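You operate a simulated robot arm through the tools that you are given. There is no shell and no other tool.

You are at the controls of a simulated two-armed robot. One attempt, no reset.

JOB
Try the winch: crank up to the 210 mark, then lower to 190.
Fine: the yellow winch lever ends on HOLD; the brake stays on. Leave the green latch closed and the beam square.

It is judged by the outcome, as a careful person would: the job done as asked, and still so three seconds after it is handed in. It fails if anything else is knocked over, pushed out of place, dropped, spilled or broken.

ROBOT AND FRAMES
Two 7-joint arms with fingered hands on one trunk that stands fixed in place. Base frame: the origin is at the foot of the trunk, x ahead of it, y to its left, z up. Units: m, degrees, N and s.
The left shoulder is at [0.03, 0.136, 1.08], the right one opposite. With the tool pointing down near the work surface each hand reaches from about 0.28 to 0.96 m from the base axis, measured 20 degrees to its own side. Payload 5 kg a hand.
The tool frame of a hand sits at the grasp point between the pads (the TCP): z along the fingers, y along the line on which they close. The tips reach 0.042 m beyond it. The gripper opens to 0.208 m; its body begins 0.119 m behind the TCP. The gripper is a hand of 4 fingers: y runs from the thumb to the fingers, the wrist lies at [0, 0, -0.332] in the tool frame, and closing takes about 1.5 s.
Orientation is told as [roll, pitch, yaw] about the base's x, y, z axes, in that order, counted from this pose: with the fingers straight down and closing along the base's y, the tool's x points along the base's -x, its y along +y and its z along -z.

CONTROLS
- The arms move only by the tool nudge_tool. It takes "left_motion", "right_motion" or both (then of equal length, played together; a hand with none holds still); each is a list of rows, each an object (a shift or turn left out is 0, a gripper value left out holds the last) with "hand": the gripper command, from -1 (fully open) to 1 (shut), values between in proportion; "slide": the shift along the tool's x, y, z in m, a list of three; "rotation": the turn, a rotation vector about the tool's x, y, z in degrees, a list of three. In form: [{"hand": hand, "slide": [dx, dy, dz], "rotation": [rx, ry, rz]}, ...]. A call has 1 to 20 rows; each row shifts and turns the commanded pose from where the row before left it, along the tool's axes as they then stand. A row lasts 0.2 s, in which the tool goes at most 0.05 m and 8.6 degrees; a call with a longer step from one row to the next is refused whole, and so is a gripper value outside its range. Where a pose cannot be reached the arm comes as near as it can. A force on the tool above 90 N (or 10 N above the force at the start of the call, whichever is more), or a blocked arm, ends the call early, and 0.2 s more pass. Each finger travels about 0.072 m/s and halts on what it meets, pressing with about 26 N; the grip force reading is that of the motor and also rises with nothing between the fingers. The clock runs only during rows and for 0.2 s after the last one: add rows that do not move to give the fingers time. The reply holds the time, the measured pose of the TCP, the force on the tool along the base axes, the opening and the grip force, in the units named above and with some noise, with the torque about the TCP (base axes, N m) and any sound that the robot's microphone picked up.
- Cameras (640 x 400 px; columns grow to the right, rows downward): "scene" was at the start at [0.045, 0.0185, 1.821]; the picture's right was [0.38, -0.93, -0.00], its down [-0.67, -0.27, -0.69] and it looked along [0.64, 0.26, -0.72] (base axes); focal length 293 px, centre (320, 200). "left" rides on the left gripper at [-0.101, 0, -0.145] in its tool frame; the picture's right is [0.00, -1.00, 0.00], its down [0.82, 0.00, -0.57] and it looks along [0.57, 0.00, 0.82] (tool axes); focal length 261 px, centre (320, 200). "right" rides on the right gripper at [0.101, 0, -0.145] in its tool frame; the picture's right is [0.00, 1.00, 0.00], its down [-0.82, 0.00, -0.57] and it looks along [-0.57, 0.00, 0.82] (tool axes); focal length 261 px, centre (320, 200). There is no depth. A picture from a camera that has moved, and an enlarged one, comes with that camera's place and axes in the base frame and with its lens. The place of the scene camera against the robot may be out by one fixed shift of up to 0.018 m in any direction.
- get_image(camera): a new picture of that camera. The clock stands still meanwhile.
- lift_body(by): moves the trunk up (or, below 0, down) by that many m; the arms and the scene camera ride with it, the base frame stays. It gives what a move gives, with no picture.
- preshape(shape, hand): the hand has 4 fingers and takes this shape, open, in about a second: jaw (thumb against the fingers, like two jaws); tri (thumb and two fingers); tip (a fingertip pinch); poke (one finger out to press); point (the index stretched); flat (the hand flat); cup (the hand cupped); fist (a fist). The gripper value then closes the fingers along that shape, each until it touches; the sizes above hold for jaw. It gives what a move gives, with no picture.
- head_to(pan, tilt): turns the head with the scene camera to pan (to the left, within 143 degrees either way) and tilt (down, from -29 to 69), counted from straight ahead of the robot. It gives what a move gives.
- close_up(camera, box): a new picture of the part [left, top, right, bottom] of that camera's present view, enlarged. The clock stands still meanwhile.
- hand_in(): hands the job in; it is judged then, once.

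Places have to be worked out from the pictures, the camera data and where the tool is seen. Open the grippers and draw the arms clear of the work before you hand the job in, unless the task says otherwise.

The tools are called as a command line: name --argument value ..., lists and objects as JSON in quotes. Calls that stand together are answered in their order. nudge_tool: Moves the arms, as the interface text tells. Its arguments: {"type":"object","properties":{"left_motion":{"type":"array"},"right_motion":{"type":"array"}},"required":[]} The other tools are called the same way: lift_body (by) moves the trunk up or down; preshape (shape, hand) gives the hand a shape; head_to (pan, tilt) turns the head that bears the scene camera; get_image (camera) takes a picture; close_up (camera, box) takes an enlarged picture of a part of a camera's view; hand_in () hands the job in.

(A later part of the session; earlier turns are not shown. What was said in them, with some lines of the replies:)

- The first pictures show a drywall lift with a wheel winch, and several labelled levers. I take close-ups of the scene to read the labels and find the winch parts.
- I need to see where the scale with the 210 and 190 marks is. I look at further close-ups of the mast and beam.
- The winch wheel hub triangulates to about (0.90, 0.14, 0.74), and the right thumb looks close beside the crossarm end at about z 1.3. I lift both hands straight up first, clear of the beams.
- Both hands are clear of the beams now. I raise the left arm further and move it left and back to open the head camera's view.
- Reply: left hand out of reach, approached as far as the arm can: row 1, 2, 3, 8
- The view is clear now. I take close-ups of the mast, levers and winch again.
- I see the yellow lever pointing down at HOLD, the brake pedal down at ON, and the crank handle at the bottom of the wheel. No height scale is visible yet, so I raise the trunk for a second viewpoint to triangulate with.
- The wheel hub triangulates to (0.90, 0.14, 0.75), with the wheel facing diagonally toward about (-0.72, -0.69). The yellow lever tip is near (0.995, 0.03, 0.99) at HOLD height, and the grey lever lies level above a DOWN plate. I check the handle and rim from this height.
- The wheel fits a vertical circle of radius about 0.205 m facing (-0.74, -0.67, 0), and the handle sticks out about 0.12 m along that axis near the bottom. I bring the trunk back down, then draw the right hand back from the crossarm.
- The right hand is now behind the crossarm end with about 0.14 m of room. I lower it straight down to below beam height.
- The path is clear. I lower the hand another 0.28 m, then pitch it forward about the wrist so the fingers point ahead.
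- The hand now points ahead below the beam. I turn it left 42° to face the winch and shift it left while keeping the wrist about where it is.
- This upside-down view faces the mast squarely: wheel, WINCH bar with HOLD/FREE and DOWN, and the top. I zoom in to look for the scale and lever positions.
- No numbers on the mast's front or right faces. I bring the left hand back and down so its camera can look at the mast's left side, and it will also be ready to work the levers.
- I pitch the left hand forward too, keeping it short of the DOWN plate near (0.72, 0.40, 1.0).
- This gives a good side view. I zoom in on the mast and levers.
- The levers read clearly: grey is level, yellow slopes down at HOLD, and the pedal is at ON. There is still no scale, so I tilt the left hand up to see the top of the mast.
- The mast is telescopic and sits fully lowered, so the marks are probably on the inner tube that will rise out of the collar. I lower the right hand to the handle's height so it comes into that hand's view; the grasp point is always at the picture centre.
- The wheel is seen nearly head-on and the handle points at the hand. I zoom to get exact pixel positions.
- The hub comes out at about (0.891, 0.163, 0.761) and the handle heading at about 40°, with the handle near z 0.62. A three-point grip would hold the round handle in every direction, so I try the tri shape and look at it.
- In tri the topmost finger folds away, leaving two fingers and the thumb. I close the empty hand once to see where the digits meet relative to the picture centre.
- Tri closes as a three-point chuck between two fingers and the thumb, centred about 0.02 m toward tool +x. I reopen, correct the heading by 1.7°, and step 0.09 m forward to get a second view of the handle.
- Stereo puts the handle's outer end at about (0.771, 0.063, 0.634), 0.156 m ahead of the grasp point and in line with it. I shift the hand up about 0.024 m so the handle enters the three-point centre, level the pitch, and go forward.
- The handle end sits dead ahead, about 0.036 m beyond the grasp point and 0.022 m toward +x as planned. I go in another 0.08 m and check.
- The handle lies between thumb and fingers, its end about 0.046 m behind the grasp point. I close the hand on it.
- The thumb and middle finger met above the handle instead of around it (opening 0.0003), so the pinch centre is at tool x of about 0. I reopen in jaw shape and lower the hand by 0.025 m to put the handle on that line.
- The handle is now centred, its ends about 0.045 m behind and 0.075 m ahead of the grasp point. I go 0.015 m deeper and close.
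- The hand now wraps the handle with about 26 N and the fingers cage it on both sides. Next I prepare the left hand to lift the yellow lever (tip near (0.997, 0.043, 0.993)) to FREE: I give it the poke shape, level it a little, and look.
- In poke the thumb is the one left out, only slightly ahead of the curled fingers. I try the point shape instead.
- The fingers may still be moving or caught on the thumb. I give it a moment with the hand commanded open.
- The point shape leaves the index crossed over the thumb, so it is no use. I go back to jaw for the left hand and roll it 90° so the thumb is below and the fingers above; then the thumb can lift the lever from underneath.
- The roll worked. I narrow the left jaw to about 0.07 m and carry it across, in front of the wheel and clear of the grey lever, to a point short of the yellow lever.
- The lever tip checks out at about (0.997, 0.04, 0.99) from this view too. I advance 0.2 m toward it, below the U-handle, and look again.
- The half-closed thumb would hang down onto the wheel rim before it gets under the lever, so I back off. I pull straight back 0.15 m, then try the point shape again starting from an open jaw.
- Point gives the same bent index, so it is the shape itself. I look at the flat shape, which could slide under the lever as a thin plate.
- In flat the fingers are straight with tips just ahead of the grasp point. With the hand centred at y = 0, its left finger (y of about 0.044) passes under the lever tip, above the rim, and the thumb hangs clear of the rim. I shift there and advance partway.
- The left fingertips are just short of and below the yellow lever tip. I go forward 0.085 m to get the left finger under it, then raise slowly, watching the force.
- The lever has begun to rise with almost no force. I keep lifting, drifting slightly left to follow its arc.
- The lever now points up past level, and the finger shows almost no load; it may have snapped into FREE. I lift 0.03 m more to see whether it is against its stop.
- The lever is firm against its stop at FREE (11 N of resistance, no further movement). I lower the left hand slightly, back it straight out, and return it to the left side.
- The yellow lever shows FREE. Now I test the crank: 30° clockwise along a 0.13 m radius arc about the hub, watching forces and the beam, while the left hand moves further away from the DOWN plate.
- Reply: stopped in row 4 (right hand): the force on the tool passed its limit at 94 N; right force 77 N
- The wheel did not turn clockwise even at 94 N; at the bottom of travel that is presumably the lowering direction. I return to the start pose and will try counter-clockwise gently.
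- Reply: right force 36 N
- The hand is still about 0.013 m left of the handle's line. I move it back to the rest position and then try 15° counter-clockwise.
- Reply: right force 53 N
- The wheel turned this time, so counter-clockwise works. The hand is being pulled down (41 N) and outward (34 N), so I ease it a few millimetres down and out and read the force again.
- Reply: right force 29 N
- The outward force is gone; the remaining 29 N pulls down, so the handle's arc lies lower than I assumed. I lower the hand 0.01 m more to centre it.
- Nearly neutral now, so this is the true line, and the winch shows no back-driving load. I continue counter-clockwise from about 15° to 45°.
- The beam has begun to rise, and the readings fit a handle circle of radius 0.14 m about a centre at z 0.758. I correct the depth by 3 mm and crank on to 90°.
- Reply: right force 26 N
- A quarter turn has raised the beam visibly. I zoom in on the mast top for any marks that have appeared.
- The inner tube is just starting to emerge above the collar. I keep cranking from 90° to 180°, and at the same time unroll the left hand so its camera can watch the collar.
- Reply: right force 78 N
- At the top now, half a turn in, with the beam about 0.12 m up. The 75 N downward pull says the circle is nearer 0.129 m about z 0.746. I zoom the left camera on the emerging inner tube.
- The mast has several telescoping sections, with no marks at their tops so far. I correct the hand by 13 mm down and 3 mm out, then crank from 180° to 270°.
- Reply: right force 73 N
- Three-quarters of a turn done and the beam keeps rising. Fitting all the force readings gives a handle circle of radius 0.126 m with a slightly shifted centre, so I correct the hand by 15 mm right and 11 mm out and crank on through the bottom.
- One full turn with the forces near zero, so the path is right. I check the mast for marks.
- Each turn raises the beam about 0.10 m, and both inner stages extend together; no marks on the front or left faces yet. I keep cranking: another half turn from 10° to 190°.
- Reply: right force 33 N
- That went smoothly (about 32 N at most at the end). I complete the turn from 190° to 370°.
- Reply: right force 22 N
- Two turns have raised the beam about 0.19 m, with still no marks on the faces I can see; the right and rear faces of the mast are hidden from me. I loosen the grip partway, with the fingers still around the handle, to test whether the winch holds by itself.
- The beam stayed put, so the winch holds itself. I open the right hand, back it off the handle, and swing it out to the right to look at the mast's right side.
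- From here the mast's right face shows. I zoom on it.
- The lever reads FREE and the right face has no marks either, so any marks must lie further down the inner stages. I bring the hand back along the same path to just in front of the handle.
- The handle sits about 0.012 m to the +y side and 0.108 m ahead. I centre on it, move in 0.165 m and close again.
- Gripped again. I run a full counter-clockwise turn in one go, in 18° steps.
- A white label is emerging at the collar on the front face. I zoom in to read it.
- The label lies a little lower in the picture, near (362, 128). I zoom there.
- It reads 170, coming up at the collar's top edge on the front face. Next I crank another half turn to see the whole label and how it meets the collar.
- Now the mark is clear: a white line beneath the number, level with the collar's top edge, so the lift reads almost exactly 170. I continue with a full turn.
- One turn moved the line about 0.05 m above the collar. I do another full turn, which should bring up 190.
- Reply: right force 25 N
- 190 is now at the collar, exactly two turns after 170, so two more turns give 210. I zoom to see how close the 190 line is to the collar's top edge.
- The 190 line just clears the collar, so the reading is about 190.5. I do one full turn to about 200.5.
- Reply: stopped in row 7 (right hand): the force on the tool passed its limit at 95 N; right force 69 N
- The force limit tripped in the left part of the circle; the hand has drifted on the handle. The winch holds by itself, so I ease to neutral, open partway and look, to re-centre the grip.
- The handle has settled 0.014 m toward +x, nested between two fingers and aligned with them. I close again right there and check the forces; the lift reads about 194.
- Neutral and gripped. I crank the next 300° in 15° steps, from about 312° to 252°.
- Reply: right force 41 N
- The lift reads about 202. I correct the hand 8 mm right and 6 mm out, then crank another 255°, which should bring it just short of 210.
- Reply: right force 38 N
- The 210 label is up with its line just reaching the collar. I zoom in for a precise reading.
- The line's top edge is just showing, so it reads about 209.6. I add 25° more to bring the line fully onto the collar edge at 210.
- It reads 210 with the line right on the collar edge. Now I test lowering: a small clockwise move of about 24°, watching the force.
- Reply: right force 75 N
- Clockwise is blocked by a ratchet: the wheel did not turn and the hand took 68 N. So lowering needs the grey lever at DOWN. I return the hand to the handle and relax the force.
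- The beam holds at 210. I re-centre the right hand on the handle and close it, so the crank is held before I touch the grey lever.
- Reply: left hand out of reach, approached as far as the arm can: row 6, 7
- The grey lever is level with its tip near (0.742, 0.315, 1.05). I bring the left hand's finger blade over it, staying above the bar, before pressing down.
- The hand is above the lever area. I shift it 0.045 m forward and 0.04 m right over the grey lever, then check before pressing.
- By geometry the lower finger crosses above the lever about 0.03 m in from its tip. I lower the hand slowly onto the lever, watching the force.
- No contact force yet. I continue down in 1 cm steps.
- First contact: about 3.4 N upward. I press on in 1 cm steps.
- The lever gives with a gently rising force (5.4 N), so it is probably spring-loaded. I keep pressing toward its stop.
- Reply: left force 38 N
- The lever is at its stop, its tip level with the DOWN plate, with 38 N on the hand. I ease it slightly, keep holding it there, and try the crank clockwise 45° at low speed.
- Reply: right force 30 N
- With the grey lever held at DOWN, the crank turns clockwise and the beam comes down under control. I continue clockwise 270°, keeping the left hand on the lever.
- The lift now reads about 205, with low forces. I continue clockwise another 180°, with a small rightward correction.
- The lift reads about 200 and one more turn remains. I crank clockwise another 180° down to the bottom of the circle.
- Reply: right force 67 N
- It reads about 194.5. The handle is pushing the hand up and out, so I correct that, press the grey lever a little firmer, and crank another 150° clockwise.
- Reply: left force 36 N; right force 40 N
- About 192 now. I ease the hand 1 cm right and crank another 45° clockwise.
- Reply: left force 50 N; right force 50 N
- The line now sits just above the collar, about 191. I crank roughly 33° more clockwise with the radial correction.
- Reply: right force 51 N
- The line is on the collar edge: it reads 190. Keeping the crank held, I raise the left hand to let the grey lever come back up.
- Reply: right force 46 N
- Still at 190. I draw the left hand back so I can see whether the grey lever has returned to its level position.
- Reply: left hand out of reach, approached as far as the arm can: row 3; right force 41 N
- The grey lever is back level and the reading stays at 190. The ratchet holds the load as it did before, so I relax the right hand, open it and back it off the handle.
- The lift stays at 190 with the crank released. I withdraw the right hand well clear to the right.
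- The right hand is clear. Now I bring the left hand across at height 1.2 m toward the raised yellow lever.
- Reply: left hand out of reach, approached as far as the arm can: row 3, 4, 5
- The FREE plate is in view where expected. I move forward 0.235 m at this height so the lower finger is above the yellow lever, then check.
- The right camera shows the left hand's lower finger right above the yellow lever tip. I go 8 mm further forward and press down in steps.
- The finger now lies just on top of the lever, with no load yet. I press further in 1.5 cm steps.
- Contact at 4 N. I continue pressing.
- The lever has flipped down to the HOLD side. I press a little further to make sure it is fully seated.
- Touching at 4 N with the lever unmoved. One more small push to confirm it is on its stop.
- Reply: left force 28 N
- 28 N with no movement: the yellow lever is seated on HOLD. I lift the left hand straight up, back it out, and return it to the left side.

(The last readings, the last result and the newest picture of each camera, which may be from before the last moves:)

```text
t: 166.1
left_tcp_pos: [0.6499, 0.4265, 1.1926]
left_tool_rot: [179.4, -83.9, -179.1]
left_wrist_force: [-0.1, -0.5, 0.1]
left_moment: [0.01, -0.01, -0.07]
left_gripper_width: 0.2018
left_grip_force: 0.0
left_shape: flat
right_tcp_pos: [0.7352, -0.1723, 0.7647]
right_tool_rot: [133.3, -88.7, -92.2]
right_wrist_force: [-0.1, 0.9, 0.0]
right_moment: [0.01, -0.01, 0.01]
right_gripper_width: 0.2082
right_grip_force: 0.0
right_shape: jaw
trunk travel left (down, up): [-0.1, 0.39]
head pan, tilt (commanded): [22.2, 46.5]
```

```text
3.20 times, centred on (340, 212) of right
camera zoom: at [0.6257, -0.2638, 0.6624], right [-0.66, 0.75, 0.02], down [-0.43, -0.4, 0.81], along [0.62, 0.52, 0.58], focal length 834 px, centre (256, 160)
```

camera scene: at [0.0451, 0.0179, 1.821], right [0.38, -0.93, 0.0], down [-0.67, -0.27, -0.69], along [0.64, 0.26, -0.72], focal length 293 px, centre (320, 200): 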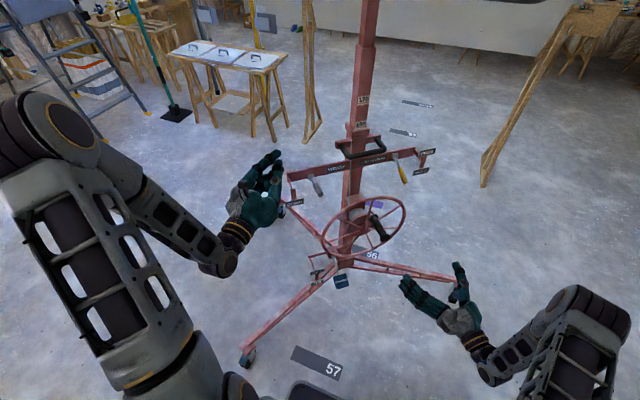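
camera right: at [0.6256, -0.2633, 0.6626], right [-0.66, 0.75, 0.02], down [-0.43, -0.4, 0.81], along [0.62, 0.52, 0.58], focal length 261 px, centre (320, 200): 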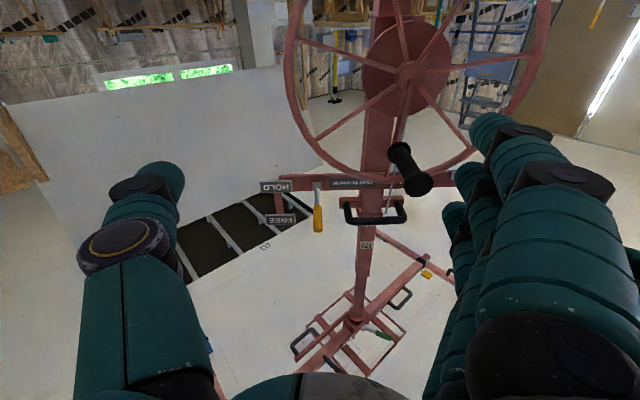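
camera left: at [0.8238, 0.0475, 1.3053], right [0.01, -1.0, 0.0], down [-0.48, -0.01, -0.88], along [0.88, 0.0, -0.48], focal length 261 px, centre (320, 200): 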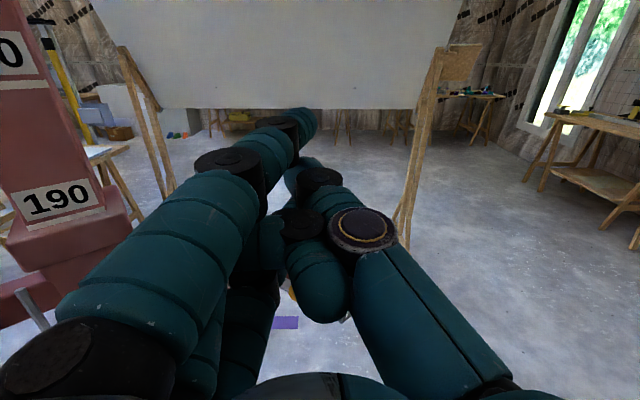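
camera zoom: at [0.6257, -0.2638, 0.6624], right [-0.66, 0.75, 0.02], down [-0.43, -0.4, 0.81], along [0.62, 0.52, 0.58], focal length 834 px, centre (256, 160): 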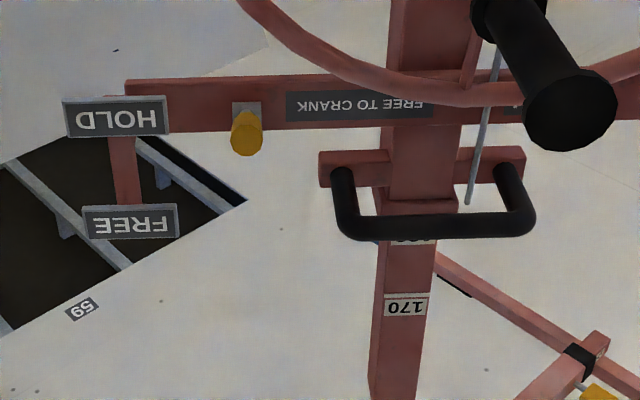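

The yellow lever stays on HOLD. I check the mark, brake pedal and levers in close-ups.

close_up --camera "scene" --box '[342, 108, 382, 133]'

close_up --camera "scene" --box '[270, 120, 450, 235]'

close_up --camera "scene" --box '[280, 225, 420, 315]'

close_up --camera "right" --box '[200, 230, 460, 390]'

```text
16.00 times, centred on (362, 120) of scene
camera zoom: at [0.0451, 0.0179, 1.821], right [0.38, -0.93, 0.0], down [-0.67, -0.27, -0.69], along [0.64, 0.26, -0.72], focal length 4687 px, centre (-352, 1472)
```

zoom: 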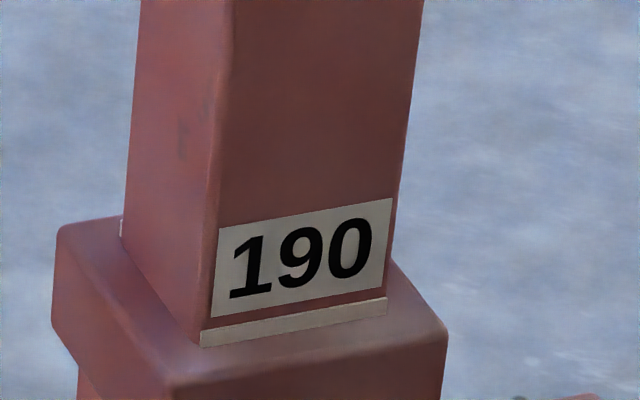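

```text
3.48 times, centred on (360, 178) of scene
camera zoom: at [0.0451, 0.0179, 1.821], right [0.38, -0.93, 0.0], down [-0.67, -0.27, -0.69], along [0.64, 0.26, -0.72], focal length 1019 px, centre (181, 278)
```

zoom: 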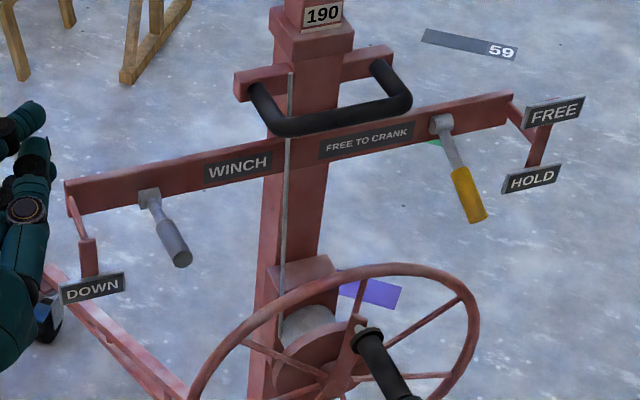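

```text
4.44 times, centred on (350, 270) of scene
camera zoom: at [0.0451, 0.0179, 1.821], right [0.38, -0.93, 0.0], down [-0.67, -0.27, -0.69], along [0.64, 0.26, -0.72], focal length 1302 px, centre (187, -111)
```

zoom: 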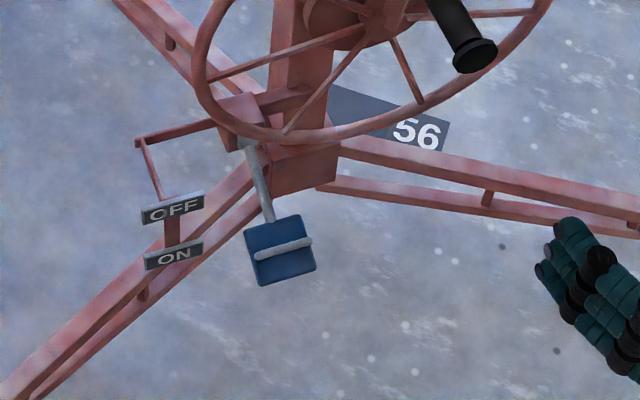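

```text
2.46 times, centred on (330, 310) of right
camera zoom: at [0.6257, -0.2638, 0.6624], right [-0.66, 0.75, 0.02], down [-0.43, -0.4, 0.81], along [0.62, 0.52, 0.58], focal length 642 px, centre (295, -71)
```

zoom: 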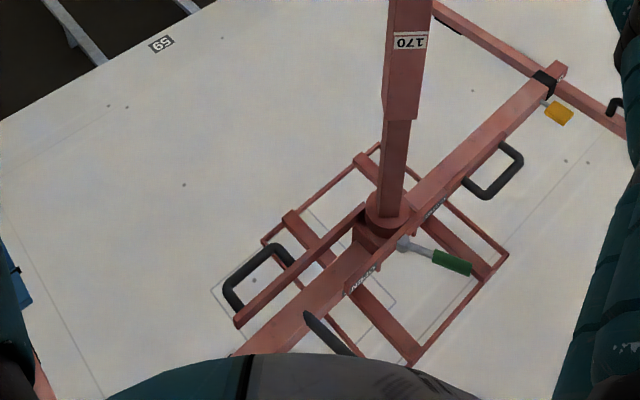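

All is in order: 190 at the collar, yellow on HOLD, brake pedal unmoved at ON, green latch at CLOSED, beam unchanged. I draw both arms further clear of the lift and open the left hand.

nudge_tool --left_motion '[{"slide": [0, 0.02, -0.03]}, {"slide": [0.01, 0.03, -0.03]}, {"slide": [0.02, 0.03, -0.03]}, {"slide": [0.02, 0.03, -0.02]}, {"slide": [0, 0, 0]}, {"slide": [0, 0, 0]}]' --right_motion '[{"hand": -1, "slide": [0, -0.01, -0.04]}, {"slide": [0, -0.02, -0.04]}, {"slide": [0, -0.02, -0.04]}, {"slide": [0, -0.02, -0.04]}, {"slide": [0, -0.02, -0.03]}, {"slide": [0, 0, 0]}]'

preshape --shape "jaw" --hand "left"

get_image --camera "scene"

close_up --camera "scene" --box '[270, 90, 450, 235]'

```text
t: 167.5
left_tcp_pos: [0.5471, 0.537, 1.132]
left_tool_rot: [179.5, -83.8, -179.3]
left_wrist_force: [0.4, -0.2, 0.0]
left_moment: [-0.05, 0.0, -0.05]
left_gripper_width: 0.2014
left_grip_force: 0.0
left_shape: flat
right_tcp_pos: [0.6492, -0.3618, 0.7621]
right_tool_rot: [134.4, -88.6, -93.2]
right_wrist_force: [-0.7, -0.1, 0.8]
right_moment: [-0.03, 0.04, -0.02]
right_gripper_width: 0.2078
right_grip_force: 0.1
right_shape: jaw
trunk travel left (down, up): [-0.1, 0.39]
head pan, tilt (commanded): [22.2, 46.5]
```

```text
t: 168.4
left_tcp_pos: [0.545, 0.5351, 1.1316]
left_tool_rot: [179.3, -83.9, -179.0]
left_wrist_force: [0.0, 0.3, -0.2]
left_moment: [-0.02, 0.01, 0.01]
left_gripper_width: 0.2078
left_grip_force: 0.1
left_shape: jaw
right_tcp_pos: [0.6484, -0.3625, 0.7608]
right_tool_rot: [133.8, -88.6, -92.8]
right_wrist_force: [-0.5, 0.2, 0.3]
right_moment: [0.02, -0.01, -0.02]
right_gripper_width: 0.2082
right_grip_force: 0.1
right_shape: jaw
trunk travel left (down, up): [-0.1, 0.39]
head pan, tilt (commanded): [22.2, 46.5]
```

```text
taken
camera scene: at [0.0448, 0.0184, 1.821], right [0.38, -0.93, 0.0], down [-0.67, -0.27, -0.69], along [0.64, 0.26, -0.72], focal length 293 px, centre (320, 200)
```

scene: 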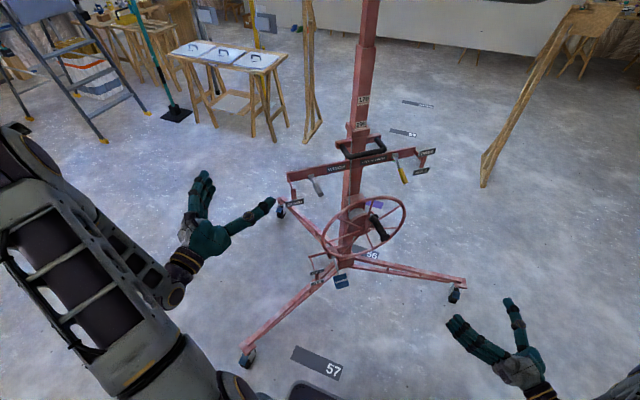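

```text
2.76 times, centred on (360, 162) of scene
camera zoom: at [0.0448, 0.0184, 1.821], right [0.38, -0.93, 0.0], down [-0.67, -0.27, -0.69], along [0.64, 0.26, -0.72], focal length 808 px, centre (210, 303)
```

zoom: 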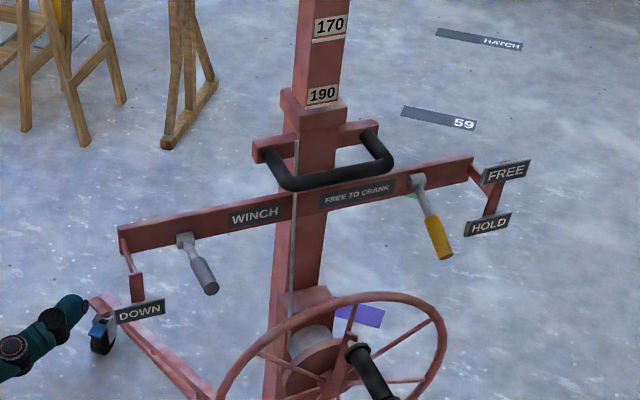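

Both arms are clear and both hands open. I tilt the head up for a last look at the beam, latch and tilt pin.

head_to --pan 22 --tilt 5

get_image --camera "scene"

```text
t: 169.5
left_tcp_pos: [0.5465, 0.5364, 1.1326]
left_tool_rot: [179.5, -84.0, -179.2]
left_wrist_force: [-0.2, -0.9, 0.7]
left_moment: [-0.01, 0.01, 0.0]
left_gripper_width: 0.2079
left_grip_force: 0.1
left_shape: jaw
right_tcp_pos: [0.6498, -0.3636, 0.761]
right_tool_rot: [133.8, -88.7, -92.7]
right_wrist_force: [-0.1, -0.8, 0.2]
right_moment: [0.0, 0.01, 0.01]
right_gripper_width: 0.208
right_grip_force: 0.0
right_shape: jaw
trunk travel left (down, up): [-0.1, 0.39]
head pan, tilt (commanded): [22.0, 5.0]
```

```text
taken
camera scene: at [0.0559, 0.0227, 1.886], right [0.37, -0.93, 0.0], down [-0.08, -0.03, -1.0], along [0.92, 0.37, -0.09], focal length 293 px, centre (320, 200)
```

scene: 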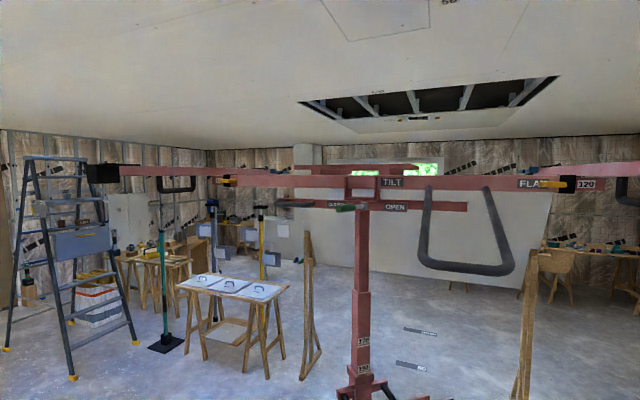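

The beam is level and square, the green latch is still at CLOSED, the lift reads 190 and the yellow lever is on HOLD. I hand the job in.

hand_in

```text
The job is handed in.
```

I cranked the winch up to the 210 mark, lowered it to the 190 mark, and handed the job in. I don't have the judge's result.

- **Height:** the lift went up to 210 and now stands at 190. In both cases the mark's line was level with the collar edge, reading roughly 0.2 to 0.5 high. The 190 reading stayed put after I let go of the crank.
- **Lowering:** the crank would not turn down until I held the grey lever at DOWN. The lever came back to level when I released it.
- **Levers:** the yellow winch lever is on HOLD, pressed against its stop. The brake pedal stayed at ON and the green latch stayed at CLOSED.
- **Beam and lift:** the beam is level and still square, and the base has not shifted on the floor. I saw nothing knocked over or dropped.
- **Forces:** the arm stopped itself twice at about 95 N, once when I first tried turning the crank clockwise at the bottom and once while cranking up. Neither stop moved the lift.

Both hands are open and clear of the lift.
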